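You operate a simulated robot arm through the tools that you are given. There is no shell and no other tool.

Carry out the task below with a simulated two-armed robot. There is one attempt and no reset: what you move stays moved.

TASK
Fetch the black fibre bundle and stand it on the bare right end of the old bench. Put two of the scrub brushes from the open cabinet top on the board under the low white bench. Open the door marked supplies, take the beads carton from the green cupboard middle shelf and put it on the white plate, then shut the supplies. Take the carafe and leave it on top of the pink goblet. Put the amber water glass in the basin. Put the green soap on the left end of the sink counter. Put the felt carton on the open cabinet top away on the bottom wall shelf. Shut the drawer marked wood. Take the black weight and put it on top of the blue block. Open the oil box lid. The order is free. Set down upright: black fibre bundle, beads carton, carafe, amber water glass, felt carton, black weight.
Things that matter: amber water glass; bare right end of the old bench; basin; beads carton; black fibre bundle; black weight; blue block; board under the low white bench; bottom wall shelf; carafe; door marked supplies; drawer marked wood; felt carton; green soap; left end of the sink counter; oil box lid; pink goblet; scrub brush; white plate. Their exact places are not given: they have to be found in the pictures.

The check looks at the end state, three seconds after you hand in, the way a careful person would. Anything else that was tipped, shoved, dropped, spilled or broken makes it a failure. A push-on lid holds only when it is set on centred and level and pressed home; a screw cap is set on level and turned clockwise until tight.

THE ROBOT
Two 7-joint arms with fingered hands on one trunk, on a base that moves. Base frame: it is fixed to the floor where the robot stands at the start and does not move with it; the origin is under the middle of the robot, x ahead of it, y to its left, z up. Readings come in m, rad, newtons and seconds.
The left shoulder is at the start at [0.052, 0.173, 1.143], the right one opposite. With the tool pointing down near the work surface each hand reaches from about 0.4 to 0.8 m from the robot's upright axis, wherever it stands, measured 20 degrees to its own side. Places, roughly: amber water glass (8x7x10 cm) [-0.6, -5.1, 0.8]; bare right end of the old bench (31x23 cm) [-2.1, -3.36, 0.78]; basin [0.4, -5.2, 0.6]; beads carton [-1, -5.25, 1]; black fibre bundle (5x5x11 cm) [1.1, -3.7, 0.9]; black weight (4x4x6 cm) [-0.5, 1.6, 0.8]; blue block (7x8x4 cm) [-1.8, -1, 0.8]; board under the low white bench [1.2, -1.6, 0.2]; bottom wall shelf (59x19 cm) [1.3, 0.58, 1.2]; carafe (10x10x19 cm) [-0.7, -5.4, 0.9]; door marked supplies [-1.2, -5.2, 1.4]; drawer marked wood [-3.9, -5, 0.6]; felt carton [1.5, -3.75, 1]; green soap (4x6x3 cm) [1.4, -4, 0.9]; left end of the sink counter (32x19 cm) [1.52, -5.08, 0.78]; oil box lid [-2.3, -5.1, 0.9]; pink goblet (10x9x13 cm) [-0.7, -1.7, 0.9]; scrub brush [1.5, -3.5, 1]; white plate (21x19x3 cm) [1, -5.1, 0.8]. Payload 3.5 kg a hand.
The tool frame of a hand sits at the grasp point between the pads (the TCP): z along the fingers, y along the line on which they close. The tips reach 0.025 m beyond it. The gripper opens to 0.088 m; its body begins 0.029 m behind the TCP. The gripper is a hand of 3 fingers: y runs from the thumb to the fingers, the wrist lies at [-0.013, -0.097, -0.162] in the tool frame, and closing takes about 1.5 s.
Orientation is that of the tool frame in the base frame, as [roll, pitch, yaw] about the fixed x, y, z axes, in that order (R = Rz(yaw) Ry(pitch) Rx(roll)). With the fingers straight down and the wrist toward the robot, the tool's x, y and z point along [0, 1, 0], [1, 0, 0] and [0, 0, -1] of the base frame.

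THE INTERFACE
- The arms move only by the tool play_rows. It takes "left_plan", "right_plan" or both (then of equal length, played together; a hand with none holds still); each is a list of rows, each a list of 7 numbers: the finger opening in m, from 0 to 0.088, then the shift along the tool's x, y, z in units of 100 mm (1.0 is 100 mm), then the turn, a rotation vector about the tool's x, y, z in units of 45 degrees (1.0 is 45 degrees). In form: [[fingers, x, y, z, wx, wy, wz], ...]. A call has 1 to 20 rows; each row is the pose to reach, as a shift and turn from the pose commanded when the call began, along the tool's axes at that moment. A call with a number of a shift or a turn outside -1 to 1 is refused whole. A row lasts 0.2 s, in which the tool goes at most 0.05 m and 0.15 rad; a call with a longer step from one row to the next is refused whole, and so is a gripper value outside its range. Where a pose cannot be reached the arm comes as near as it can. A force on the tool above 40 N (or 10 N above the force at the start of the call, whichever is more), or a blocked arm, ends the call early, and 0.2 s more pass. The fingers move at their own pace (about 0.072 m/s each) and stop on an object; they squeeze with about 31 N. The grip force told is the motor's: it shows also when the fingers shut on nothing. Time passes only in rows, and 0.2 s behind the last, so rows that repeat a pose let the fingers close. The reply holds the time, the measured pose of the TCP, the force on the tool along the base axes, the opening and the grip force, in the units named above and with some noise, with the torque about the TCP (base axes, N m) and any sound that the robot's microphone picked up.
- Cameras (640 x 400 px; columns grow to the right, rows downward): "scene" is now at [0.1651, -0.0005, 1.3571]; the picture's right is [-0.08, -1.00, 0.01], its down [-0.67, 0.05, -0.74] and it looks along [0.74, -0.07, -0.67] (base axes); focal length 260 px, centre (320, 200). "left" rides on the left gripper at [-0.058, -0.085, -0.1] in its tool frame; the picture's right is [-0.67, -0.35, 0.66], its down [0.69, -0.63, 0.37] and it looks along [0.28, 0.69, 0.66] (tool axes); focal length 261 px, centre (320, 200). "right" rides on the right gripper at [0.058, -0.085, -0.099] in its tool frame; the picture's right is [-0.67, 0.35, -0.66], its down [-0.69, -0.63, 0.37] and it looks along [-0.28, 0.69, 0.66] (tool axes); focal length 261 px, centre (320, 200).
- capture(camera): a new picture of that camera. No time passes.
- move_column(by): moves the trunk up (or, below 0, down) by that many m; the arms and the scene camera ride with it, the base frame stays. It gives what a move gives, with no picture.
- drive_base(legs): drives the robot by 1 to 6 legs, each [ahead, left, turn to the left] in m, m and rad, along the robot's own axes; the way and the turn of a leg run together, so that a leg with both is an arc; at most 1.5 m and 3.142 rad a leg. The arms and the cameras ride along, it lands a little off, and it stops where it bumps. It gives what a move gives.
- hand_shape(shape, hand): the hand has 3 fingers and takes this shape, open, in about a second: jaw (thumb against the fingers, like two jaws); tri (thumb and two fingers); tip (a fingertip pinch); poke (one finger out to press); point (the index stretched); flat (the hand flat); cup (the hand cupped); fist (a fist). The gripper value then closes the fingers along that shape, each until it touches; the sizes above hold for jaw. It gives what a move gives, with no picture.
- pan_tilt(pan, tilt): turns the head with the scene camera to pan (to the left, within 1.501 rad either way) and tilt (down, from -0.506 to 1.204), counted from straight ahead of the robot (the tilt from the chest, where the trunk bows). It gives what a move gives.
- locate(camera, pixels): for up to 12 pixels [column, row] of the newest picture of that camera ("zoom" is the newest enlarged one), the place [x, y, z] in the base frame of the surface seen there, good to about 0.002 m, but the place of the scene camera against the robot may be out by one fixed shift of up to 0.025 m in any direction. No time passes.
- close_up(camera, box): a new picture of the part [left, top, right, bottom] of that camera's present view, enlarged. No time passes.
- finish_job(): hands the job in; it is judged then, once.

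Leave the grippers open and the arms clear of the work at the hand-in unless told otherwise.

The tools are called after "Call:" as name(argument=value, ...) on one line, values as JSON. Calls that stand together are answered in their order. play_rows: Moves the arms, as the interface text tells. Its arguments: {"type":"object","properties":{"left_plan":{"type":"array","items":{"type":"array","items":{"type":"number"}}},"right_plan":{"type":"array","items":{"type":"array","items":{"type":"number"}}}},"required":[]} The other tools are called the same way: move_column (by) moves the trunk up or down; hand_shape (shape, hand) gives the hand a shape; drive_base (legs) drives the base; pan_tilt (pan, tilt) turns the head that bears the scene camera; capture (camera) takes a picture; locate (camera, pixels) gives the place of the surface under pixels of a picture; close_up (camera, box) takes an enlarged picture of a part of a camera's view; finish_job () hands the job in.

At the start:

```text
clock: 0.0
left_tool_pos: [0.4732, 0.1845, 1.1458]
left_tcp_rot: [3.141, 0.001, 1.571]
left_force: [0.2, 0.0, -0.1]
left_wrist_torque: [0.01, 0.0, 0.0]
left_opening: 0.0876
left_grasp_force: 0.0
left_shape: jaw
right_tool_pos: [0.4384, -0.2387, 1.1804]
right_tcp_rot: [-3.141, -0.001, 1.572]
right_force: [0.4, -0.2, 0.1]
right_wrist_torque: [0.03, -0.02, 0.02]
right_opening: 0.0877
right_grasp_force: 0.0
right_shape: jaw
trunk travel left (down, up): [-0.225, 0.23]
robot x, y, heading: [-0.0025, 0.0039, 0.001]
head pan, tilt (commanded): [-0.086, 0.599]
```

scene: 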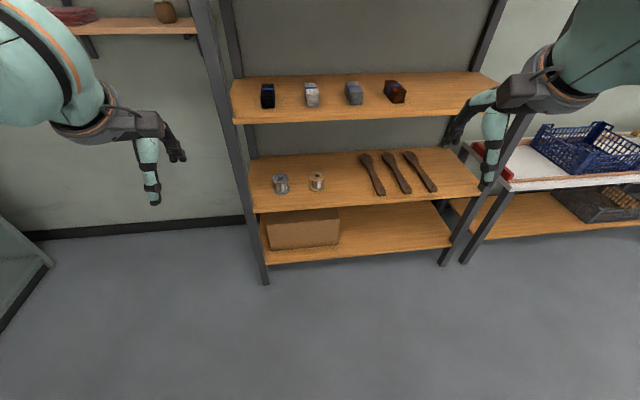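
right: 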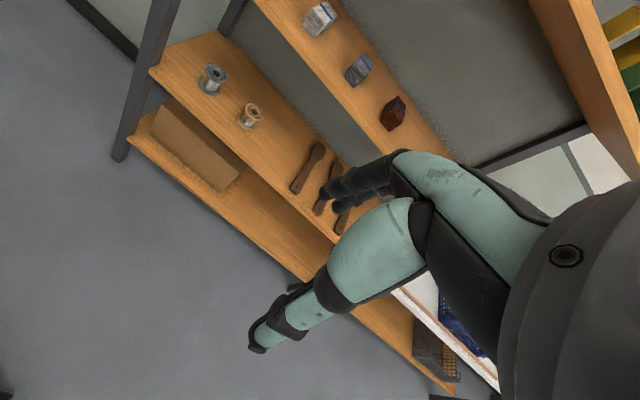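
left: 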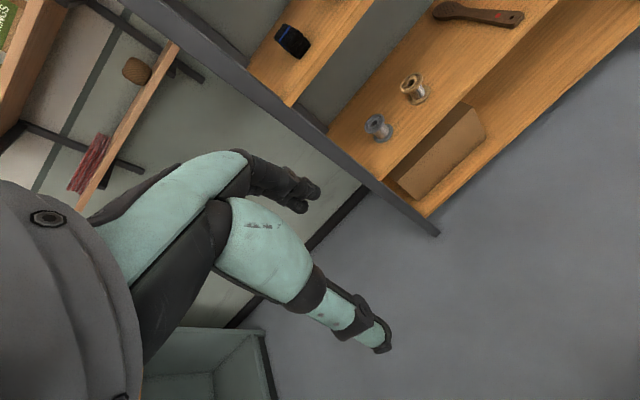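

I'm facing a wall shelf rack at the front. I'll look around first, starting with the head turned left and then right.

Call:
pan_tilt(pan=0.6, tilt=0.3)

Call:
capture(camera="scene")

Call:
pan_tilt(pan=1.5, tilt=0.3)

Call:
capture(camera="scene")

Call:
pan_tilt(pan=-0.7, tilt=0.3)

Call:
capture(camera="scene")

Call:
pan_tilt(pan=-1.5, tilt=0.3)

Call:
capture(camera="scene")

```text
clock: 1.1
left_tool_pos: [0.472, 0.1842, 1.1466]
left_tcp_rot: [-3.141, 0.0, 1.573]
left_force: [0.6, -0.7, -0.4]
left_wrist_torque: [0.02, 0.0, -0.01]
left_opening: 0.0877
left_grasp_force: 0.0
left_shape: jaw
right_tool_pos: [0.4386, -0.2376, 1.1811]
right_tcp_rot: [3.141, 0.002, 1.57]
right_force: [0.7, -0.2, 0.0]
right_wrist_torque: [-0.04, 0.01, 0.05]
right_opening: 0.0879
right_grasp_force: 0.0
right_shape: jaw
trunk travel left (down, up): [-0.225, 0.23]
robot x, y, heading: [0.0001, 0.0001, -0.002]
head pan, tilt (commanded): [0.6, 0.3]
```

```text
taken
```

scene: 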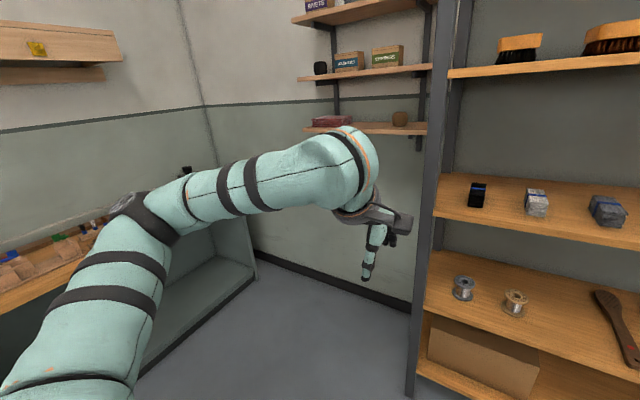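

```text
clock: 2.3
left_tool_pos: [0.4716, 0.1844, 1.1445]
left_tcp_rot: [-3.141, 0.0, 1.573]
left_force: [-1.1, 0.4, -0.7]
left_wrist_torque: [0.03, 0.01, 0.01]
left_opening: 0.0875
left_grasp_force: 0.0
left_shape: jaw
right_tool_pos: [0.4391, -0.2375, 1.1811]
right_tcp_rot: [-3.141, -0.001, 1.57]
right_force: [1.4, 0.2, -0.5]
right_wrist_torque: [0.0, -0.02, -0.02]
right_opening: 0.0877
right_grasp_force: 0.1
right_shape: jaw
trunk travel left (down, up): [-0.225, 0.23]
robot x, y, heading: [-0.0008, 0.0012, -0.003]
head pan, tilt (commanded): [1.499, 0.3]
```

```text
taken
```

scene: 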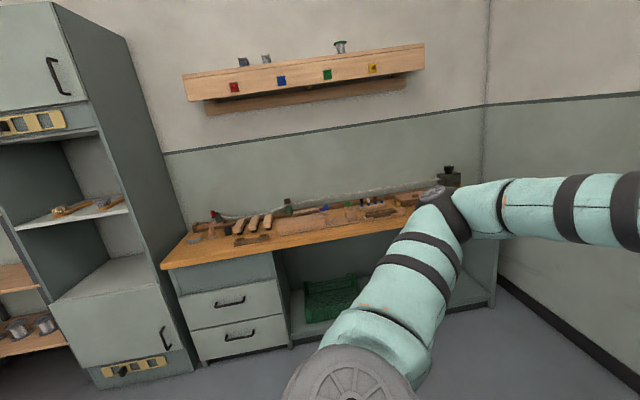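

```text
clock: 4.3
left_tool_pos: [0.4724, 0.1849, 1.1452]
left_tcp_rot: [3.141, 0.0, 1.573]
left_force: [-0.1, -0.2, -0.2]
left_wrist_torque: [0.0, 0.0, 0.01]
left_opening: 0.0878
left_grasp_force: 0.1
left_shape: jaw
right_tool_pos: [0.4385, -0.2386, 1.1812]
right_tcp_rot: [3.14, -0.002, 1.571]
right_force: [-0.1, 0.1, -0.2]
right_wrist_torque: [0.0, 0.0, 0.01]
right_opening: 0.0877
right_grasp_force: 0.0
right_shape: jaw
trunk travel left (down, up): [-0.225, 0.23]
robot x, y, heading: [-0.0025, -0.0012, 0.003]
head pan, tilt (commanded): [-0.7, 0.3]
```

```text
taken
```

scene: 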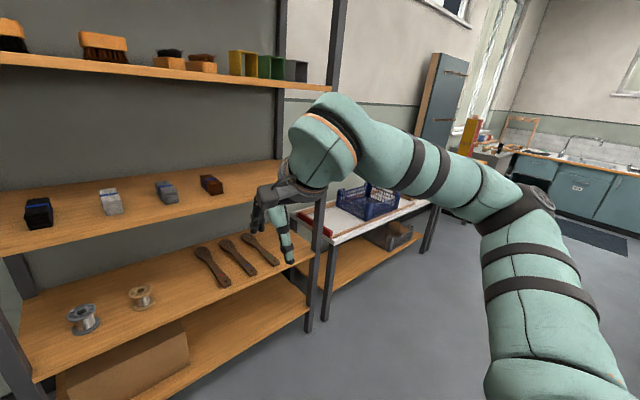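

```text
clock: 5.5
left_tool_pos: [0.4731, 0.1847, 1.1449]
left_tcp_rot: [3.141, 0.0, 1.572]
left_force: [-0.2, 0.1, 0.9]
left_wrist_torque: [-0.02, -0.01, 0.0]
left_opening: 0.0879
left_grasp_force: 0.1
left_shape: jaw
right_tool_pos: [0.4393, -0.2388, 1.1803]
right_tcp_rot: [3.141, 0.0, 1.572]
right_force: [-0.4, -0.8, 0.0]
right_wrist_torque: [0.04, 0.0, -0.01]
right_opening: 0.0876
right_grasp_force: 0.0
right_shape: jaw
trunk travel left (down, up): [-0.225, 0.23]
robot x, y, heading: [-0.0022, -0.0046, 0.001]
head pan, tilt (commanded): [-1.499, 0.3]
```

```text
taken
```

scene: 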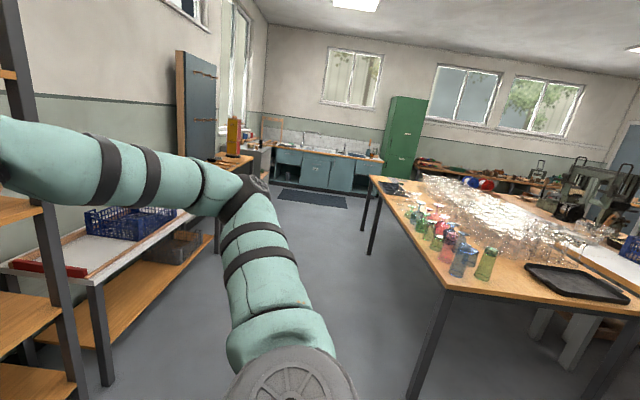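

I see the room: a workbench on my left, a glass table to my right, and the sink counter far off. I'll look at the left bench for the black weight, enlarged.

Call:
pan_tilt(pan=1.5, tilt=0.3)

Call:
close_up(camera="scene", box=[140, 140, 460, 340])

```text
clock: 8.1
left_tool_pos: [0.4719, 0.1844, 1.1449]
left_tcp_rot: [-3.141, -0.001, 1.572]
left_force: [-0.2, 0.4, 0.3]
left_wrist_torque: [0.02, 0.01, 0.0]
left_opening: 0.0878
left_grasp_force: 0.0
left_shape: jaw
right_tool_pos: [0.4393, -0.2386, 1.1801]
right_tcp_rot: [-3.142, 0.001, 1.572]
right_force: [0.6, 0.3, 0.4]
right_wrist_torque: [-0.01, -0.01, -0.04]
right_opening: 0.0876
right_grasp_force: 0.0
right_shape: jaw
trunk travel left (down, up): [-0.225, 0.23]
robot x, y, heading: [0.0014, 0.0021, -0.001]
head pan, tilt (commanded): [1.499, 0.3]
```

```text
2.00 times, centred on (300, 240) of scene
```

zoom: 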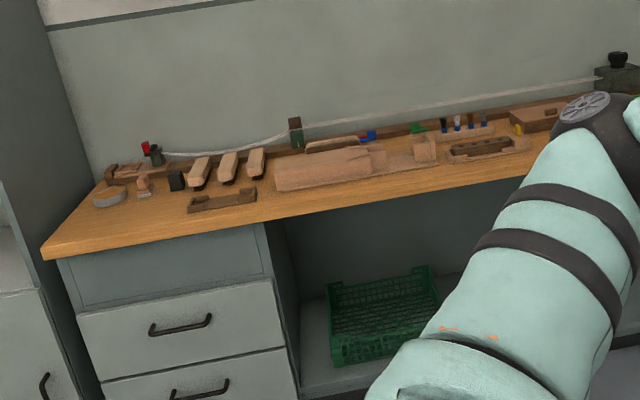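

The black block at zoom (177,180) looks like the weight. I'll locate it and the surrounding bench edges.

Call:
locate(camera="zoom", pixels=[[177, 180], [177, 188], [177, 173], [45, 250], [300, 215], [60, 230], [200, 178], [222, 203], [530, 175], [40, 290], [400, 390], [620, 80]])

Call:
close_up(camera="scene", box=[180, 190, 300, 265])

```text
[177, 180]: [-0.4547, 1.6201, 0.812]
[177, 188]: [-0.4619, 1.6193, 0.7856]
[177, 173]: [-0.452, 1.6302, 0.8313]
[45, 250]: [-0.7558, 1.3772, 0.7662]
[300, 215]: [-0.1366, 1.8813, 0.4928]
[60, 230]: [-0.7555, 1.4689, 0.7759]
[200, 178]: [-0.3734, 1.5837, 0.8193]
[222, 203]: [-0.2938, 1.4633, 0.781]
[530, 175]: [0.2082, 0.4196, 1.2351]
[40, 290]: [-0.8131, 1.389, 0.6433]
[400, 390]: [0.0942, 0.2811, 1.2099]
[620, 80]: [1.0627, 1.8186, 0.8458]
```

```text
5.33 times, centred on (240, 228) of scene
```

zoom: 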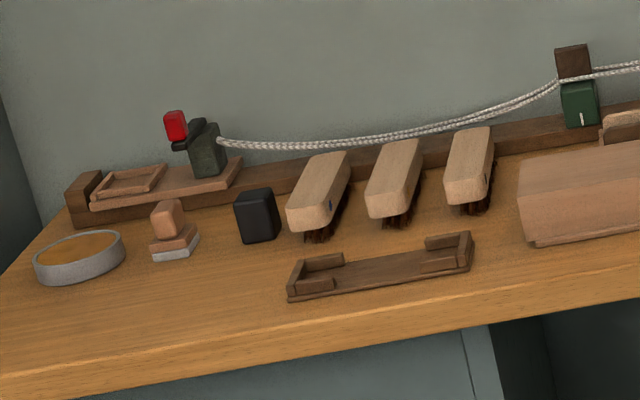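

The black block beside the small brushes, around (-0.455, 1.62), is the weight. I'll turn left and drive up to the bench so that the weight lies in front of the right hand.

Call:
drive_base(legs=[[0, 0, 1.5708], [0.8, 0.65, 0], [0.2, 0, 0]])

Call:
pan_tilt(pan=0, tilt=0.7)

Call:
capture(camera="scene")

Call:
capture(camera="right")

```text
clock: 18.1
left_tool_pos: [-0.7809, 1.423, 1.1452]
left_tcp_rot: [-3.14, 0.005, 3.093]
left_force: [15.7, -7.2, 4.1]
left_wrist_torque: [0.67, 1.57, 0.75]
left_opening: 0.0878
left_grasp_force: 0.0
left_shape: jaw
right_tool_pos: [-0.3659, 1.3779, 1.1818]
right_tcp_rot: [-3.141, 0.0, 3.107]
right_force: [-0.5, 0.7, 0.5]
right_wrist_torque: [-0.03, -0.02, -0.02]
right_opening: 0.0876
right_grasp_force: 0.0
right_shape: jaw
trunk travel left (down, up): [-0.225, 0.23]
robot x, y, heading: [-0.6191, 0.9471, 1.532]
head pan, tilt (commanded): [1.499, 0.3]
stopped in leg 3: the force on the tool passed its limit at 64 N (the readings are from after the stop); the commanded pose is now the measured one
```

```text
clock: 19.7
left_tool_pos: [-0.7812, 1.4236, 1.1445]
left_tcp_rot: [-3.14, 0.005, 3.094]
left_force: [1.2, -1.3, 1.1]
left_wrist_torque: [0.07, 0.21, 0.11]
left_opening: 0.0876
left_grasp_force: 0.1
left_shape: jaw
right_tool_pos: [-0.3652, 1.3766, 1.1806]
right_tcp_rot: [-3.141, -0.001, 3.106]
right_force: [-0.8, 0.4, 0.1]
right_wrist_torque: [0.0, 0.0, -0.04]
right_opening: 0.0878
right_grasp_force: 0.1
right_shape: jaw
trunk travel left (down, up): [-0.225, 0.23]
robot x, y, heading: [-0.6203, 0.9497, 1.538]
head pan, tilt (commanded): [0.0, 0.7]
```

```text
taken
```

scene: 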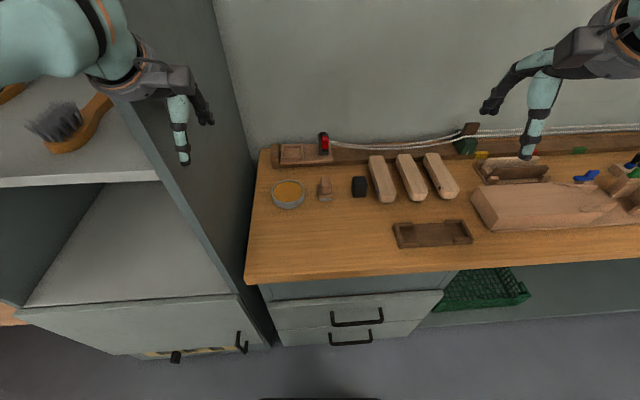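

```text
taken
```

right: 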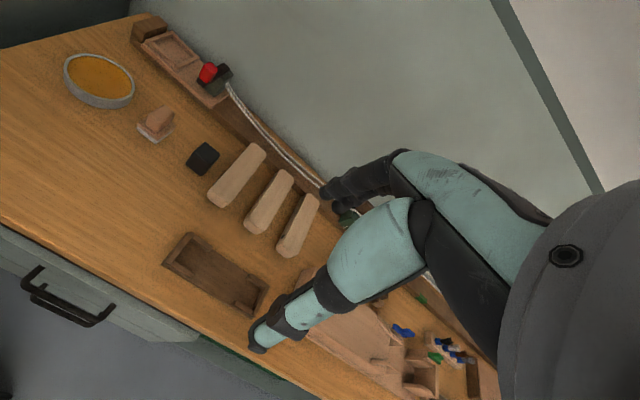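

The left hand bumped the cabinet's side edge while I drove. The weight is the small black block at (358,187), and nothing seems moved. I'll pull the left hand back a little, then take a closer look at the weight with the right hand's camera.

Call:
play_rows(left_plan=[[0.088, 0, -0.3, 0, 0, 0, 0], [0.088, 0, -0.6, 0, 0, 0, 0], [0.088, -0.3, -0.8, 0, 0, 0, 0], [0.088, -0.3, -0.8, 0, 0, 0, 0]])

Call:
locate(camera="right", pixels=[[202, 158], [208, 147], [196, 170], [190, 160], [212, 175], [150, 170], [235, 175], [212, 205], [160, 130], [210, 263]])

Call:
locate(camera="scene", pixels=[[358, 187], [358, 178], [352, 197], [366, 197], [380, 180], [385, 203], [325, 190], [285, 265], [465, 223]])

```text
clock: 20.7
left_tool_pos: [-0.7553, 1.3421, 1.1451]
left_tcp_rot: [-3.14, 0.006, 3.097]
left_force: [-0.5, 0.3, 0.0]
left_wrist_torque: [-0.02, -0.01, 0.0]
left_opening: 0.0876
left_grasp_force: 0.0
left_shape: jaw
right_tool_pos: [-0.3665, 1.3788, 1.1809]
right_tcp_rot: [3.141, 0.0, 3.107]
right_force: [0.6, -0.7, 0.6]
right_wrist_torque: [0.01, 0.02, 0.0]
right_opening: 0.0878
right_grasp_force: 0.0
right_shape: jaw
trunk travel left (down, up): [-0.225, 0.23]
robot x, y, heading: [-0.6125, 0.9468, 1.537]
head pan, tilt (commanded): [0.0, 0.7]
```

```text
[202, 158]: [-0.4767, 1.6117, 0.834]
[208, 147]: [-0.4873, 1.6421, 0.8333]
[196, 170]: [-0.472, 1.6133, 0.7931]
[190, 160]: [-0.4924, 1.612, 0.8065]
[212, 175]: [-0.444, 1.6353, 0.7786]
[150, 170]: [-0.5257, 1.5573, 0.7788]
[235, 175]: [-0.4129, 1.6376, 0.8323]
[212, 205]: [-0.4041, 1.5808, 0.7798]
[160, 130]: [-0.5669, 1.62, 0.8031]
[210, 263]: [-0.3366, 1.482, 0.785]
```

```text
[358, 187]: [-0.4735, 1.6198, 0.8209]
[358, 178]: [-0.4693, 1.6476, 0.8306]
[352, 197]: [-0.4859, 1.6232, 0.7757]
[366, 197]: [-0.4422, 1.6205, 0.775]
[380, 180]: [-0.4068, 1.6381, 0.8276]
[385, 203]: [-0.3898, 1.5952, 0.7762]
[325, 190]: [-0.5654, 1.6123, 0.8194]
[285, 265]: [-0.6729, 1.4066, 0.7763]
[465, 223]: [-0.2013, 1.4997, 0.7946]
```

The weight's top is about z 0.834 in the right camera. I'll enlarge it there to get its corners.

Call:
close_up(camera="right", box=[160, 120, 256, 180])

```text
6.67 times, centred on (208, 150) of right
```

zoom: 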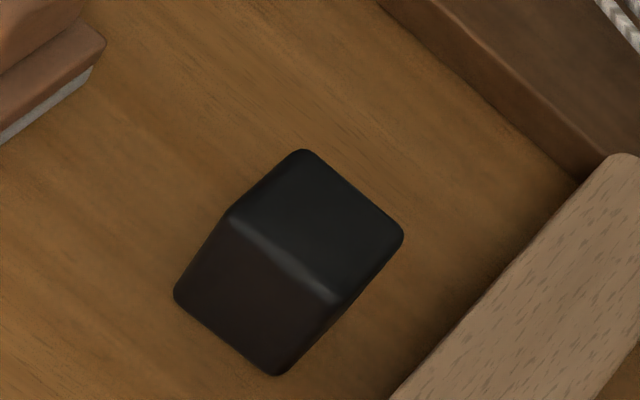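

Call:
locate(camera="zoom", pixels=[[305, 158], [395, 235], [335, 290], [240, 212], [315, 225], [185, 292], [275, 365], [580, 230], [520, 200], [95, 45]])

```text
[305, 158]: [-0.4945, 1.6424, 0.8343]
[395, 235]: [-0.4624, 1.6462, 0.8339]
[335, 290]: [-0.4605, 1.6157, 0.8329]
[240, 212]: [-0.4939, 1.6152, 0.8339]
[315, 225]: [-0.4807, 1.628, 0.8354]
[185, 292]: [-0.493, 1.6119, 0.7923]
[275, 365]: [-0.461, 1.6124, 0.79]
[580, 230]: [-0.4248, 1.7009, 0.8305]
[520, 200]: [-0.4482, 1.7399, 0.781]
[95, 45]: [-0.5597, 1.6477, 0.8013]
```

The weight is centred near (-0.478, 1.630), with its top at 0.835. I'll move the right hand over it in steps.

Call:
play_rows(right_plan=[[0.088, 0.15, 0.25, 0.25, 0, 0, 0], [0.088, 0.3, 0.5, 0.5, 0, 0, 0], [0.088, 0.45, 0.75, 0.75, 0, 0, 0], [0.088, 0.6, 1.0, 1.0, 0, 0, 0]])

Call:
play_rows(right_plan=[[0.088, 0.15, 0.25, 0.25, 0, 0, 0], [0.088, 0.3, 0.5, 0.5, 0, 0, 0], [0.088, 0.45, 0.75, 0.75, 0, 0, 0], [0.088, 0.6, 1.0, 1.0, 0, 0, 0]])

Call:
capture(camera="right")

Call:
capture(camera="scene")

```text
clock: 21.7
left_tool_pos: [-0.7561, 1.3437, 1.1454]
left_tcp_rot: [-3.136, 0.005, 3.093]
left_force: [-0.2, 0.0, 0.0]
left_wrist_torque: [-0.02, 0.01, 0.01]
left_opening: 0.0877
left_grasp_force: 0.2
left_shape: jaw
right_tool_pos: [-0.4249, 1.4789, 1.0795]
right_tcp_rot: [3.142, 0.0, 3.104]
right_force: [-1.0, 0.0, -0.1]
right_wrist_torque: [0.04, 0.02, 0.0]
right_opening: 0.0876
right_grasp_force: 0.0
right_shape: jaw
trunk travel left (down, up): [-0.225, 0.23]
robot x, y, heading: [-0.6169, 0.9498, 1.533]
head pan, tilt (commanded): [0.0, 0.7]
```

```text
clock: 22.7
left_tool_pos: [-0.7562, 1.344, 1.1448]
left_tcp_rot: [-3.138, 0.006, 3.094]
left_force: [0.7, 0.4, -0.5]
left_wrist_torque: [-0.04, -0.01, -0.01]
left_opening: 0.0878
left_grasp_force: 0.1
left_shape: jaw
right_tool_pos: [-0.4816, 1.5818, 0.9788]
right_tcp_rot: [-3.141, 0.001, 3.106]
right_force: [0.1, -0.1, 0.3]
right_wrist_torque: [-0.02, -0.02, -0.03]
right_opening: 0.0877
right_grasp_force: 0.1
right_shape: jaw
trunk travel left (down, up): [-0.225, 0.23]
robot x, y, heading: [-0.6184, 0.9489, 1.537]
head pan, tilt (commanded): [0.0, 0.7]
```

```text
taken
```

right: 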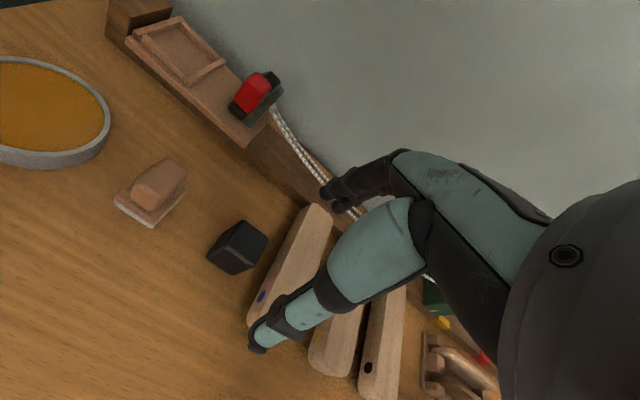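

```text
taken
```

scene: 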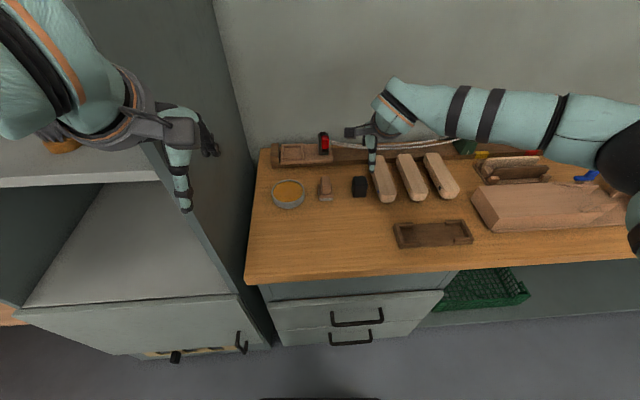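

The weight is at about (238,247) in the hand camera, with the first brush close on its right. I'll locate the fingertips and the brush edge to check clearance.

Call:
locate(camera="right", pixels=[[327, 192], [340, 209], [345, 185], [258, 345], [275, 325], [309, 210], [290, 235], [270, 270], [238, 223], [264, 240], [215, 250], [240, 270]])

Call:
close_up(camera="right", box=[190, 180, 350, 280])

```text
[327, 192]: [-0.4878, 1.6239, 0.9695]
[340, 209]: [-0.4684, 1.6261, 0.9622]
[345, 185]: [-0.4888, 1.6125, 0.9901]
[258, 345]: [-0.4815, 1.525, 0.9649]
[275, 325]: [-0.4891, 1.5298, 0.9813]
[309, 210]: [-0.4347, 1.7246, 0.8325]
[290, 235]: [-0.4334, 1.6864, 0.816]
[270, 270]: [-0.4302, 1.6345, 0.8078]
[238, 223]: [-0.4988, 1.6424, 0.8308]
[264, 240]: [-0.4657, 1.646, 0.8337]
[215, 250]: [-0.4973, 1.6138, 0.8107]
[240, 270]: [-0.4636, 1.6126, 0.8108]
```

```text
4.00 times, centred on (270, 230) of right
```

zoom: 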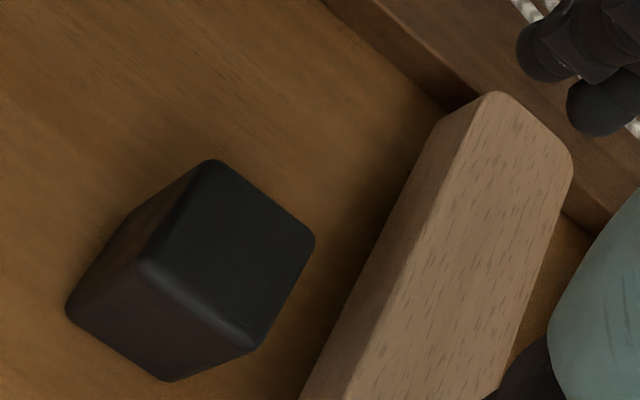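

Clearance to the brush is about 3 cm, which is fine for the fingers. I'll shift forward over the weight and descend.

Call:
play_rows(right_plan=[[0.088, 0.0, 0.24, 0.25, 0, 0, 0], [0.088, 0.0, 0.48, 0.5, 0, 0, 0], [0.088, 0.0, 0.48, 0.8, 0, 0, 0], [0.088, 0.0, 0.48, 1.0, 0, 0, 0]])

Call:
play_rows(right_plan=[[0.088, 0, 0, 0.35, 0, 0, 0], [0.088, 0, 0, 0.65, 0, 0, 0], [0.0, 0, 0, 0.65, 0, 0, 0], [0.0, 0, 0, 0.65, 0, 0, 0], [0.0, 0, 0, 0.65, 0, 0, 0], [0.0, 0, 0, 0.65, 0, 0, 0], [0.0, 0, 0, 0.65, 0, 0, 0], [0.0, 0, 0, 0.65, 0, 0, 0]])

Call:
capture(camera="right")

```text
clock: 23.7
left_tool_pos: [-0.7556, 1.3434, 1.1448]
left_tcp_rot: [-3.137, 0.004, 3.094]
left_force: [-0.3, -0.6, 0.0]
left_wrist_torque: [0.0, 0.02, 0.02]
left_opening: 0.0876
left_grasp_force: 0.1
left_shape: jaw
right_tool_pos: [-0.477, 1.6319, 0.8787]
right_tcp_rot: [-3.141, 0.0, 3.106]
right_force: [0.1, 0.2, -0.2]
right_wrist_torque: [0.04, 0.01, 0.01]
right_opening: 0.0877
right_grasp_force: 0.1
right_shape: jaw
trunk travel left (down, up): [-0.225, 0.23]
robot x, y, heading: [-0.6185, 0.9468, 1.533]
head pan, tilt (commanded): [0.0, 0.7]
```

```text
clock: 25.5
left_tool_pos: [-0.7543, 1.343, 1.1463]
left_tcp_rot: [-3.139, 0.006, 3.096]
left_force: [-0.6, 0.1, -0.2]
left_wrist_torque: [-0.02, -0.04, 0.02]
left_opening: 0.0876
left_grasp_force: 0.0
left_shape: jaw
right_tool_pos: [-0.4762, 1.6321, 0.8151]
right_tcp_rot: [3.14, 0.0, 3.107]
right_force: [-1.1, -1.3, 0.2]
right_wrist_torque: [0.02, 0.03, 0.02]
right_opening: 0.0343
right_grasp_force: 30.8
right_shape: jaw
trunk travel left (down, up): [-0.225, 0.23]
robot x, y, heading: [-0.6217, 0.9462, 1.531]
head pan, tilt (commanded): [0.0, 0.7]
```

```text
taken
```

right: 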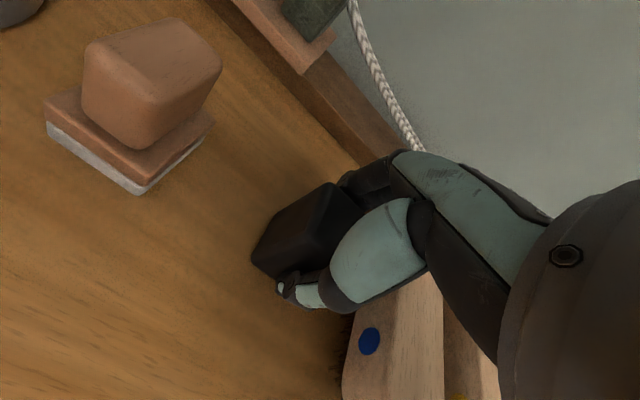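

The weight is gripped (opening 0.034). I'll lift it straight up and pull back.

Call:
play_rows(right_plan=[[0, 0, 0, -0.3, 0, 0, 0], [0, 0, 0, -0.6, 0, 0, 0], [0, 0, 0, -1.0, 0, 0, 0]])

Call:
play_rows(right_plan=[[0, 0, -0.2, -0.3, 0, 0, 0], [0, 0, -0.5, -0.6, 0, 0, 0], [0, 0, -0.8, -1.0, 0, 0, 0], [0, -0.3, -1.0, -1.0, 0, 0, 0]])

Call:
drive_base(legs=[[-0.5, 0, 0], [0, 0, 1.5708]])

Call:
pan_tilt(pan=0, tilt=0.4)

Call:
capture(camera="scene")

Call:
pan_tilt(pan=1.2, tilt=0.4)

Call:
capture(camera="scene")

```text
clock: 26.3
left_tool_pos: [-0.756, 1.3428, 1.1451]
left_tcp_rot: [3.141, 0.006, 3.094]
left_force: [-0.2, -1.0, -1.1]
left_wrist_torque: [-0.01, 0.01, 0.0]
left_opening: 0.0877
left_grasp_force: 0.0
left_shape: jaw
right_tool_pos: [-0.4757, 1.6301, 0.9176]
right_tcp_rot: [-3.139, 0.0, 3.105]
right_force: [0.6, -0.5, -6.0]
right_wrist_torque: [-0.01, -0.03, -0.02]
right_opening: 0.0343
right_grasp_force: 30.8
right_shape: jaw
trunk travel left (down, up): [-0.225, 0.23]
robot x, y, heading: [-0.6199, 0.9485, 1.535]
head pan, tilt (commanded): [0.0, 0.7]
```

```text
clock: 27.3
left_tool_pos: [-0.7532, 1.3418, 1.144]
left_tcp_rot: [-3.138, 0.001, 3.094]
left_force: [0.2, 0.4, 0.5]
left_wrist_torque: [0.0, 0.0, -0.01]
left_opening: 0.0879
left_grasp_force: 0.0
left_shape: jaw
right_tool_pos: [-0.4456, 1.5295, 1.0155]
right_tcp_rot: [-3.141, -0.002, 3.107]
right_force: [0.0, 0.3, -6.0]
right_wrist_torque: [0.02, -0.03, 0.0]
right_opening: 0.0342
right_grasp_force: 31.0
right_shape: jaw
trunk travel left (down, up): [-0.225, 0.23]
robot x, y, heading: [-0.6219, 0.9467, 1.54]
head pan, tilt (commanded): [0.0, 0.7]
```

```text
clock: 34.1
left_tool_pos: [-1.0266, 0.3004, 1.1446]
left_tcp_rot: [-3.137, 0.002, -1.58]
left_force: [0.0, -1.0, -0.2]
left_wrist_torque: [0.01, -0.02, 0.01]
left_opening: 0.0874
left_grasp_force: 0.1
left_shape: jaw
right_tool_pos: [-1.2256, 0.5995, 1.016]
right_tcp_rot: [-3.141, 0.0, -1.566]
right_force: [0.4, 0.3, -7.1]
right_wrist_torque: [0.0, 0.0, 0.01]
right_opening: 0.0339
right_grasp_force: 31.0
right_shape: jaw
trunk travel left (down, up): [-0.225, 0.23]
robot x, y, heading: [-0.6393, 0.4521, -3.14]
head pan, tilt (commanded): [0.0, 0.7]
```

```text
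clock: 34.9
left_tool_pos: [-1.0251, 0.3006, 1.1443]
left_tcp_rot: [-3.139, 0.005, -1.578]
left_force: [0.4, -0.3, -0.1]
left_wrist_torque: [0.0, 0.03, 0.0]
left_opening: 0.0877
left_grasp_force: 0.1
left_shape: jaw
right_tool_pos: [-1.2245, 0.6012, 1.0169]
right_tcp_rot: [-3.14, 0.0, -1.567]
right_force: [-0.4, 0.3, -6.6]
right_wrist_torque: [0.03, -0.01, 0.0]
right_opening: 0.0339
right_grasp_force: 30.7
right_shape: jaw
trunk travel left (down, up): [-0.225, 0.23]
robot x, y, heading: [-0.6337, 0.4522, -3.139]
head pan, tilt (commanded): [0.0, 0.4]
```

```text
taken
```

scene: 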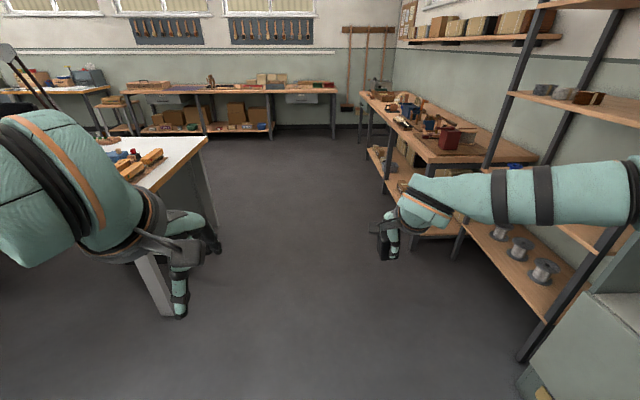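

```text
clock: 36.3
left_tool_pos: [-1.0261, 0.3008, 1.146]
left_tcp_rot: [-3.138, 0.004, -1.581]
left_force: [0.0, 0.1, -0.5]
left_wrist_torque: [-0.01, 0.02, -0.02]
left_opening: 0.0877
left_grasp_force: 0.0
left_shape: jaw
right_tool_pos: [-1.224, 0.5996, 1.0161]
right_tcp_rot: [-3.14, 0.001, -1.568]
right_force: [0.4, 0.4, -5.7]
right_wrist_torque: [-0.01, 0.0, -0.03]
right_opening: 0.0337
right_grasp_force: 30.9
right_shape: jaw
trunk travel left (down, up): [-0.225, 0.23]
robot x, y, heading: [-0.6329, 0.448, -3.134]
head pan, tilt (commanded): [1.201, 0.4]
```

```text
taken
```

scene: 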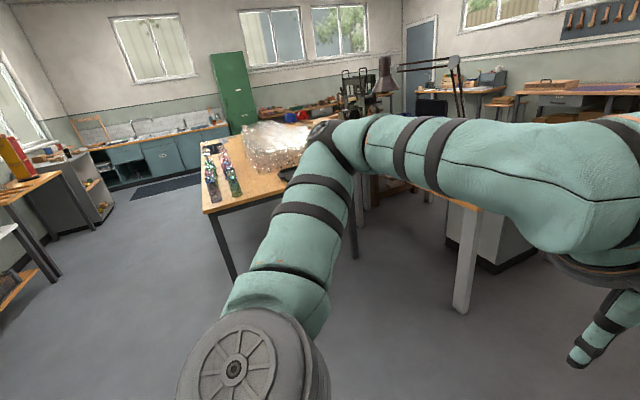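

There's a white-topped table ahead-left with wooden and coloured blocks. I'll look at it up close for the blue block.

Call:
pan_tilt(pan=0.6, tilt=0.3)

Call:
capture(camera="scene")

```text
clock: 37.3
left_tool_pos: [-1.0278, 0.3008, 1.1445]
left_tcp_rot: [-3.138, 0.003, -1.579]
left_force: [0.0, 0.1, 0.8]
left_wrist_torque: [0.0, 0.0, 0.02]
left_opening: 0.0876
left_grasp_force: 0.2
left_shape: jaw
right_tool_pos: [-1.2248, 0.5996, 1.0159]
right_tcp_rot: [3.141, 0.0, -1.567]
right_force: [-0.1, 0.9, -6.6]
right_wrist_torque: [0.04, 0.03, -0.01]
right_opening: 0.0339
right_grasp_force: 30.8
right_shape: jaw
trunk travel left (down, up): [-0.225, 0.23]
robot x, y, heading: [-0.6367, 0.4494, -3.139]
head pan, tilt (commanded): [0.6, 0.3]
```

```text
taken
```

scene: 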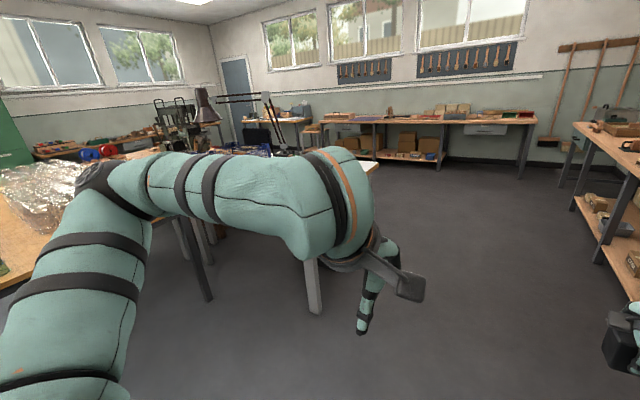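

The left arm blocks the view. I'll turn to face the tables (toward -y) and look again.

Call:
drive_base(legs=[[0, 0, 1.5708]])

Call:
pan_tilt(pan=-0.3, tilt=0.45)

Call:
capture(camera="scene")

Call:
pan_tilt(pan=-0.9, tilt=0.35)

Call:
capture(camera="scene")

```text
clock: 41.5
left_tool_pos: [-0.4897, 0.0593, 1.1446]
left_tcp_rot: [-3.138, 0.006, -0.021]
left_force: [0.9, -0.3, 0.2]
left_wrist_torque: [0.0, 0.04, 0.01]
left_opening: 0.0878
left_grasp_force: 0.0
left_shape: jaw
right_tool_pos: [-0.7919, -0.1352, 1.0156]
right_tcp_rot: [-3.141, -0.002, -0.008]
right_force: [-0.5, 0.1, -5.4]
right_wrist_torque: [0.01, 0.0, 0.0]
right_opening: 0.0333
right_grasp_force: 31.3
right_shape: jaw
trunk travel left (down, up): [-0.225, 0.23]
robot x, y, heading: [-0.6343, 0.4519, -1.583]
head pan, tilt (commanded): [0.6, 0.3]
```

```text
clock: 42.7
left_tool_pos: [-0.4896, 0.0594, 1.1443]
left_tcp_rot: [-3.137, 0.005, -0.021]
left_force: [0.4, 0.3, -0.2]
left_wrist_torque: [-0.01, -0.01, -0.02]
left_opening: 0.0879
left_grasp_force: 0.1
left_shape: jaw
right_tool_pos: [-0.7915, -0.135, 1.0162]
right_tcp_rot: [-3.139, 0.0, -0.009]
right_force: [0.5, -0.7, -6.3]
right_wrist_torque: [0.0, 0.02, 0.0]
right_opening: 0.0338
right_grasp_force: 31.4
right_shape: jaw
trunk travel left (down, up): [-0.225, 0.23]
robot x, y, heading: [-0.6347, 0.451, -1.581]
head pan, tilt (commanded): [-0.3, 0.45]
```

```text
taken
```

scene: 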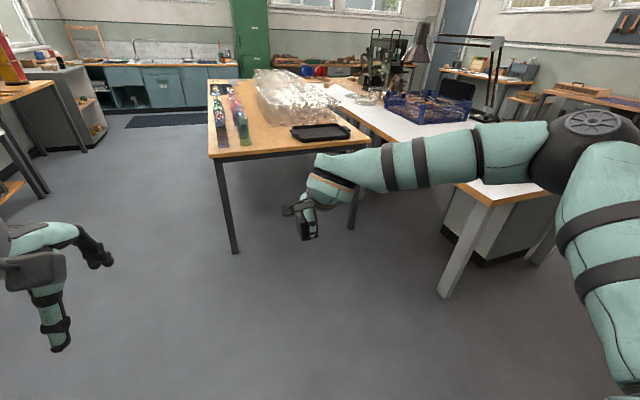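

```text
clock: 43.7
left_tool_pos: [-0.4903, 0.0602, 1.1443]
left_tcp_rot: [-3.137, 0.004, -0.021]
left_force: [-1.1, -0.3, -0.8]
left_wrist_torque: [-0.02, -0.01, -0.01]
left_opening: 0.0876
left_grasp_force: 0.1
left_shape: jaw
right_tool_pos: [-0.7918, -0.1354, 1.0168]
right_tcp_rot: [-3.14, 0.0, -0.009]
right_force: [0.9, -0.4, -6.2]
right_wrist_torque: [-0.03, 0.07, -0.03]
right_opening: 0.034
right_grasp_force: 31.0
right_shape: jaw
trunk travel left (down, up): [-0.225, 0.23]
robot x, y, heading: [-0.6369, 0.4477, -1.586]
head pan, tilt (commanded): [-0.901, 0.351]
```

```text
taken
```

scene: 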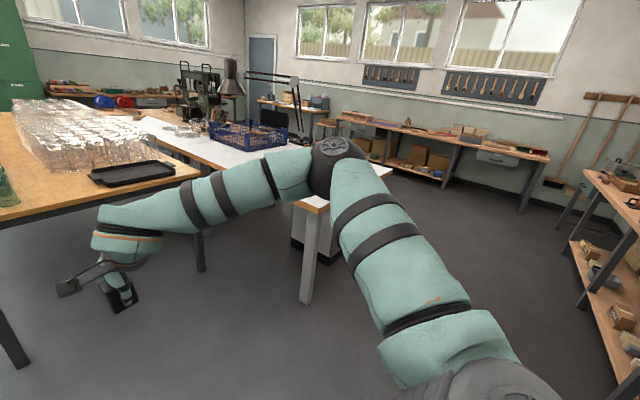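

I'll locate the table corners to map where I can drive: the glass table and the white table.

Call:
locate(camera="scene", pixels=[[180, 160], [100, 182], [20, 205], [150, 125], [325, 200], [388, 170], [300, 205], [240, 130], [305, 290], [200, 270], [20, 355], [600, 180]])

Call:
pan_tilt(pan=0.0, tilt=0.4)

Call:
capture(camera="scene")

Call:
locate(camera="scene", pixels=[[289, 155], [292, 85], [440, 140], [320, 235], [460, 250], [400, 72], [110, 70], [170, 70], [20, 90], [65, 150], [110, 150], [320, 80]])

```text
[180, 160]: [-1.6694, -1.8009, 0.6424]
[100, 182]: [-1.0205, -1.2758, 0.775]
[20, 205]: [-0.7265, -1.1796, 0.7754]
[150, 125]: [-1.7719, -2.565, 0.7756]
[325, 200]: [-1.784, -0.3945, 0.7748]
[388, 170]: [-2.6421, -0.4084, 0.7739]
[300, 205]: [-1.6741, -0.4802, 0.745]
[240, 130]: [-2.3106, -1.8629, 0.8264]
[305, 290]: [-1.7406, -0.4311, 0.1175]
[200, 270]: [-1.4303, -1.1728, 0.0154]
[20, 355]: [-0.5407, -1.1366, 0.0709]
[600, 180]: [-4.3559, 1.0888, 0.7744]
```

```text
clock: 44.9
left_tool_pos: [-0.4891, 0.0608, 1.1451]
left_tcp_rot: [-3.137, 0.003, -0.022]
left_force: [0.0, 0.1, 0.0]
left_wrist_torque: [0.0, 0.02, 0.02]
left_opening: 0.0876
left_grasp_force: 0.0
left_shape: jaw
right_tool_pos: [-0.7918, -0.1346, 1.0162]
right_tcp_rot: [-3.139, 0.0, -0.009]
right_force: [-1.1, 0.4, -7.0]
right_wrist_torque: [-0.03, 0.06, 0.01]
right_opening: 0.0338
right_grasp_force: 31.3
right_shape: jaw
trunk travel left (down, up): [-0.225, 0.23]
robot x, y, heading: [-0.6342, 0.4504, -1.582]
head pan, tilt (commanded): [0.0, 0.4]
```

```text
taken
```

scene: 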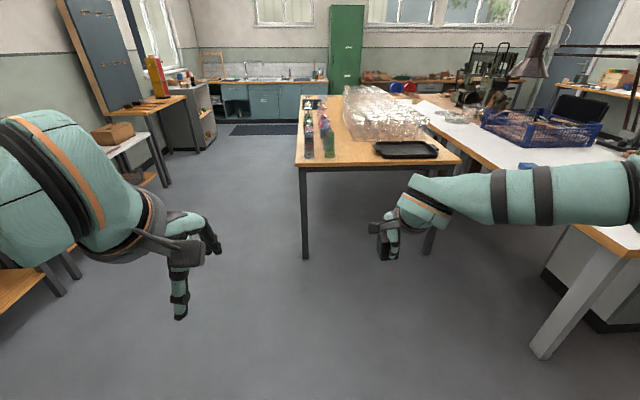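

```text
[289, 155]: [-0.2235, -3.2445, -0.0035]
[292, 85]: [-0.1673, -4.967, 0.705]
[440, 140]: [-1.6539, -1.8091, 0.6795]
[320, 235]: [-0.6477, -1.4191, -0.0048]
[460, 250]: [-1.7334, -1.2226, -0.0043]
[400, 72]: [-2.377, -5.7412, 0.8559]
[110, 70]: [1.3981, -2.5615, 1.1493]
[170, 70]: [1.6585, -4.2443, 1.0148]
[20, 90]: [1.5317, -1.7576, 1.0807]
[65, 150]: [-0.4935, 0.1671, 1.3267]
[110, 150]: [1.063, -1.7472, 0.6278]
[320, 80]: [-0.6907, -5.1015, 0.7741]
```

The glass table's near edge is at y≈-1.16 and the white table's east edge at x≈-1.67. A small blue thing shows at (528,165) on the white table. I'll drive into the nook between the tables.

Call:
drive_base(legs=[[0.7, -0.6, 0], [0, 0, -0.6]])

Call:
pan_tilt(pan=-0.1, tilt=0.6)

Call:
capture(camera="scene")

Call:
capture(camera="right")

```text
clock: 51.3
left_tool_pos: [-1.3396, -0.6369, 1.145]
left_tcp_rot: [-3.139, 0.005, -0.641]
left_force: [0.0, -0.4, -0.4]
left_wrist_torque: [0.0, 0.02, 0.04]
left_opening: 0.0876
left_grasp_force: 0.1
left_shape: jaw
right_tool_pos: [-1.7003, -0.6196, 1.0163]
right_tcp_rot: [-3.14, 0.001, -0.628]
right_force: [-0.6, -0.2, -5.5]
right_wrist_torque: [0.03, 0.0, 0.01]
right_opening: 0.0336
right_grasp_force: 30.6
right_shape: jaw
trunk travel left (down, up): [-0.225, 0.23]
robot x, y, heading: [-1.2299, -0.231, -2.204]
head pan, tilt (commanded): [0.0, 0.4]
```

```text
clock: 52.1
left_tool_pos: [-1.3402, -0.637, 1.1453]
left_tcp_rot: [-3.14, 0.004, -0.642]
left_force: [0.2, 0.0, 0.2]
left_wrist_torque: [-0.01, 0.0, 0.0]
left_opening: 0.0874
left_grasp_force: 0.1
left_shape: jaw
right_tool_pos: [-1.6991, -0.6193, 1.0159]
right_tcp_rot: [-3.14, -0.001, -0.632]
right_force: [0.5, -0.1, -5.9]
right_wrist_torque: [0.01, -0.03, 0.04]
right_opening: 0.0335
right_grasp_force: 31.1
right_shape: jaw
trunk travel left (down, up): [-0.225, 0.23]
robot x, y, heading: [-1.2306, -0.2365, -2.198]
head pan, tilt (commanded): [-0.099, 0.6]
```

```text
taken
```

scene: 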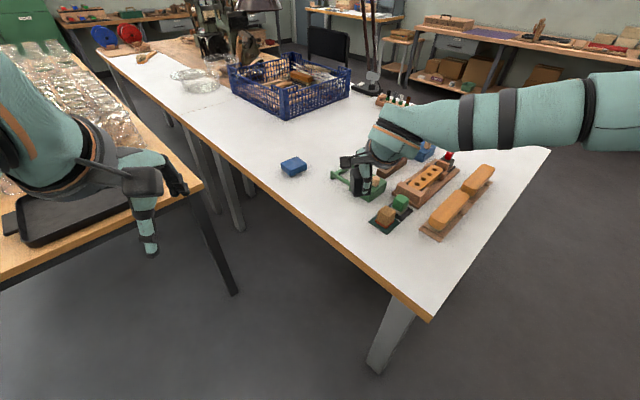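

```text
taken
```

right: 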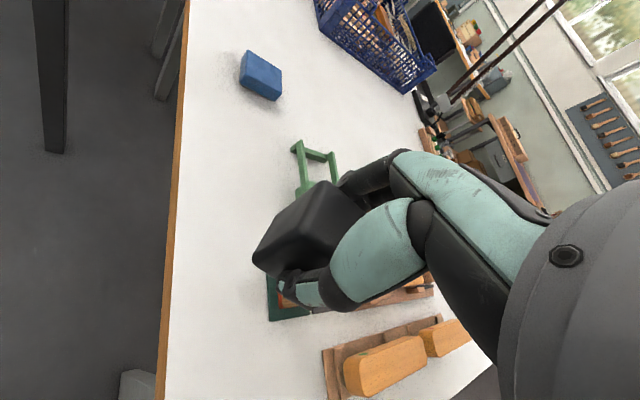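

The blue block is at (292,166) in the scene view and (261,76) in the hand camera. I'll enlarge it and locate its corners.

Call:
locate(camera="right", pixels=[[248, 52], [281, 73], [275, 98], [241, 77], [264, 65], [258, 85], [313, 150], [185, 60], [168, 300]])

Call:
close_up(camera="right", box=[216, 35, 312, 95])

Call:
locate(camera="scene", pixels=[[282, 164], [296, 158], [306, 165], [293, 172], [292, 165], [292, 176], [180, 110], [430, 318]])

```text
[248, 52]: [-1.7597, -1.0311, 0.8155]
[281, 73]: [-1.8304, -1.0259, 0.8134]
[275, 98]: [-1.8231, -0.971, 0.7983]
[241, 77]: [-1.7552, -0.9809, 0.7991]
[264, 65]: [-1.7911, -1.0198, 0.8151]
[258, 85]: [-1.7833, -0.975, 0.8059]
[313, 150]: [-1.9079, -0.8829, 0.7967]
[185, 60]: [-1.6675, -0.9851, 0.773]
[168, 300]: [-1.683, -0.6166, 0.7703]
```

```text
6.67 times, centred on (264, 65) of right
```

zoom: 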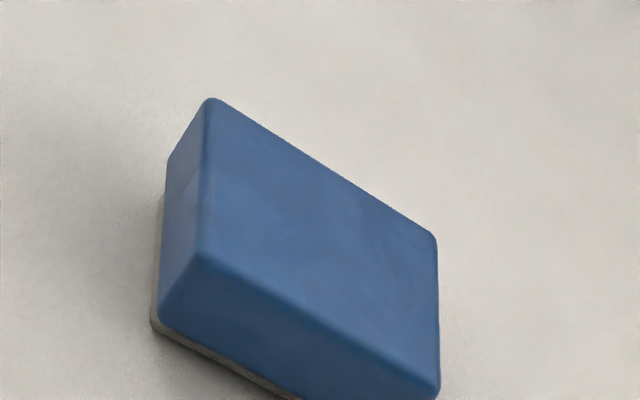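

```text
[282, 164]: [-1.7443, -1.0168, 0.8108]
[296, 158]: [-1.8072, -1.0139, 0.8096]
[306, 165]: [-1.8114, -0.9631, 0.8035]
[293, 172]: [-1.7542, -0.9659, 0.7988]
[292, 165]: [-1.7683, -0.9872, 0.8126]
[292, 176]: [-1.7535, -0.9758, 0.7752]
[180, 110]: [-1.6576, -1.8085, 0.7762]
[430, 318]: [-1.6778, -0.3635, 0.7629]
```

Call:
locate(camera="zoom", pixels=[[214, 110], [430, 242], [430, 378], [210, 252], [320, 245]])

```text
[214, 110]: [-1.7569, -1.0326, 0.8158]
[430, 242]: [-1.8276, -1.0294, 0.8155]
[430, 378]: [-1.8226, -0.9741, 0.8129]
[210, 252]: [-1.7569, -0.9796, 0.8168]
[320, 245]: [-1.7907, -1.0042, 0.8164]
```

The block's top centre is about (-1.791, -1.004, 0.816). I'll roll closer so that it is within the right hand's reach.

Call:
drive_base(legs=[[0.25, 0.12, 0]])

Call:
capture(camera="right")

```text
clock: 54.0
left_tool_pos: [-1.391, -0.9112, 1.145]
left_tcp_rot: [-3.141, 0.002, -0.642]
left_force: [-0.1, 0.2, -0.2]
left_wrist_torque: [0.03, -0.02, -0.04]
left_opening: 0.0877
left_grasp_force: 0.1
left_shape: jaw
right_tool_pos: [-1.7516, -0.8936, 1.017]
right_tcp_rot: [3.141, 0.0, -0.63]
right_force: [-1.0, 0.4, -5.9]
right_wrist_torque: [0.02, 0.01, 0.02]
right_opening: 0.0337
right_grasp_force: 31.0
right_shape: jaw
trunk travel left (down, up): [-0.225, 0.23]
robot x, y, heading: [-1.2851, -0.5063, -2.2]
head pan, tilt (commanded): [-0.099, 0.6]
```

```text
taken
```

right: 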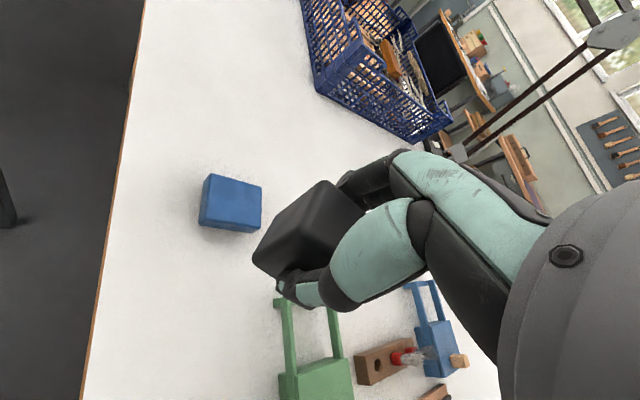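

Call:
close_up(camera="right", box=[184, 165, 280, 240])

Call:
locate(camera="right", pixels=[[210, 178], [258, 189], [252, 218], [206, 208], [230, 197], [228, 228], [180, 250]])

```text
5.33 times, centred on (232, 202) of right
```

zoom: 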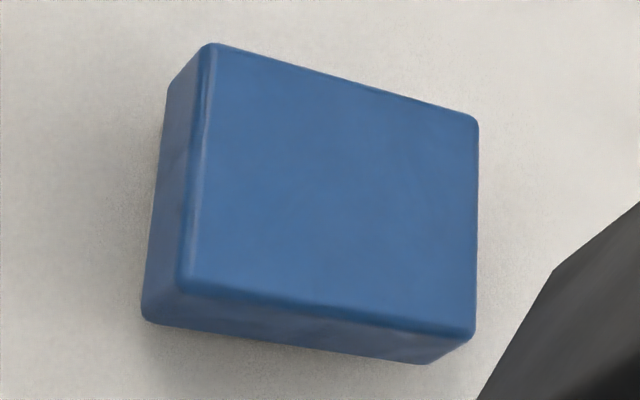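

```text
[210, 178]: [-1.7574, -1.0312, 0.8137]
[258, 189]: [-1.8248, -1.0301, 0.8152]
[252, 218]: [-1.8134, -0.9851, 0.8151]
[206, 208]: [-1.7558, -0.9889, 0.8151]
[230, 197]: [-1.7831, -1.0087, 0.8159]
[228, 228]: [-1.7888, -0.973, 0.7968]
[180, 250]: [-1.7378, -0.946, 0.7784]
```

Call:
locate(camera="zoom", pixels=[[216, 50], [470, 122], [470, 325], [195, 280], [330, 190]])

```text
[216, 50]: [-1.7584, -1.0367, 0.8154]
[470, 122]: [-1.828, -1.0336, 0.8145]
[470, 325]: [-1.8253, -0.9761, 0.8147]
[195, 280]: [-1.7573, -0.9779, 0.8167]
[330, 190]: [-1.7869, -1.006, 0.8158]
```

The block's top centre is (-1.792, -1.006, 0.8155). I'll carry the weight over it and lower it down.

Call:
play_rows(right_plan=[[0, 0.1, 0.3, 0.1, 0, 0, 0], [0, 0.2, 0.6, 0.3, 0, 0, 0], [0, 0.286, 0.85, 0.5, 0, 0, 0], [0, 0.286, 1.0, 0.8, 0, 0, 0], [0, 0.286, 1.0, 0.8, 0, 0, 0]])

Call:
capture(camera="right")

```text
clock: 55.2
left_tool_pos: [-1.3916, -0.9113, 1.1442]
left_tcp_rot: [-3.14, 0.006, -0.644]
left_force: [-0.1, -0.1, 0.1]
left_wrist_torque: [0.0, 0.03, 0.03]
left_opening: 0.0878
left_grasp_force: 0.1
left_shape: jaw
right_tool_pos: [-1.7876, -0.9909, 0.9351]
right_tcp_rot: [-3.14, 0.0, -0.628]
right_force: [0.2, -0.4, -6.3]
right_wrist_torque: [0.03, 0.02, 0.03]
right_opening: 0.0335
right_grasp_force: 31.0
right_shape: jaw
trunk travel left (down, up): [-0.225, 0.23]
robot x, y, heading: [-1.278, -0.5094, -2.199]
head pan, tilt (commanded): [-0.099, 0.6]
```

```text
taken
```

right: 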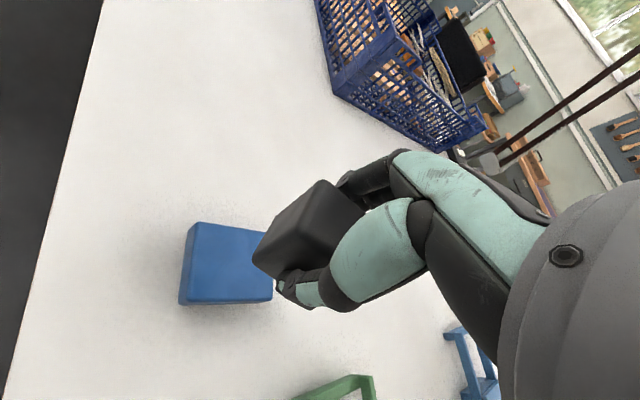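

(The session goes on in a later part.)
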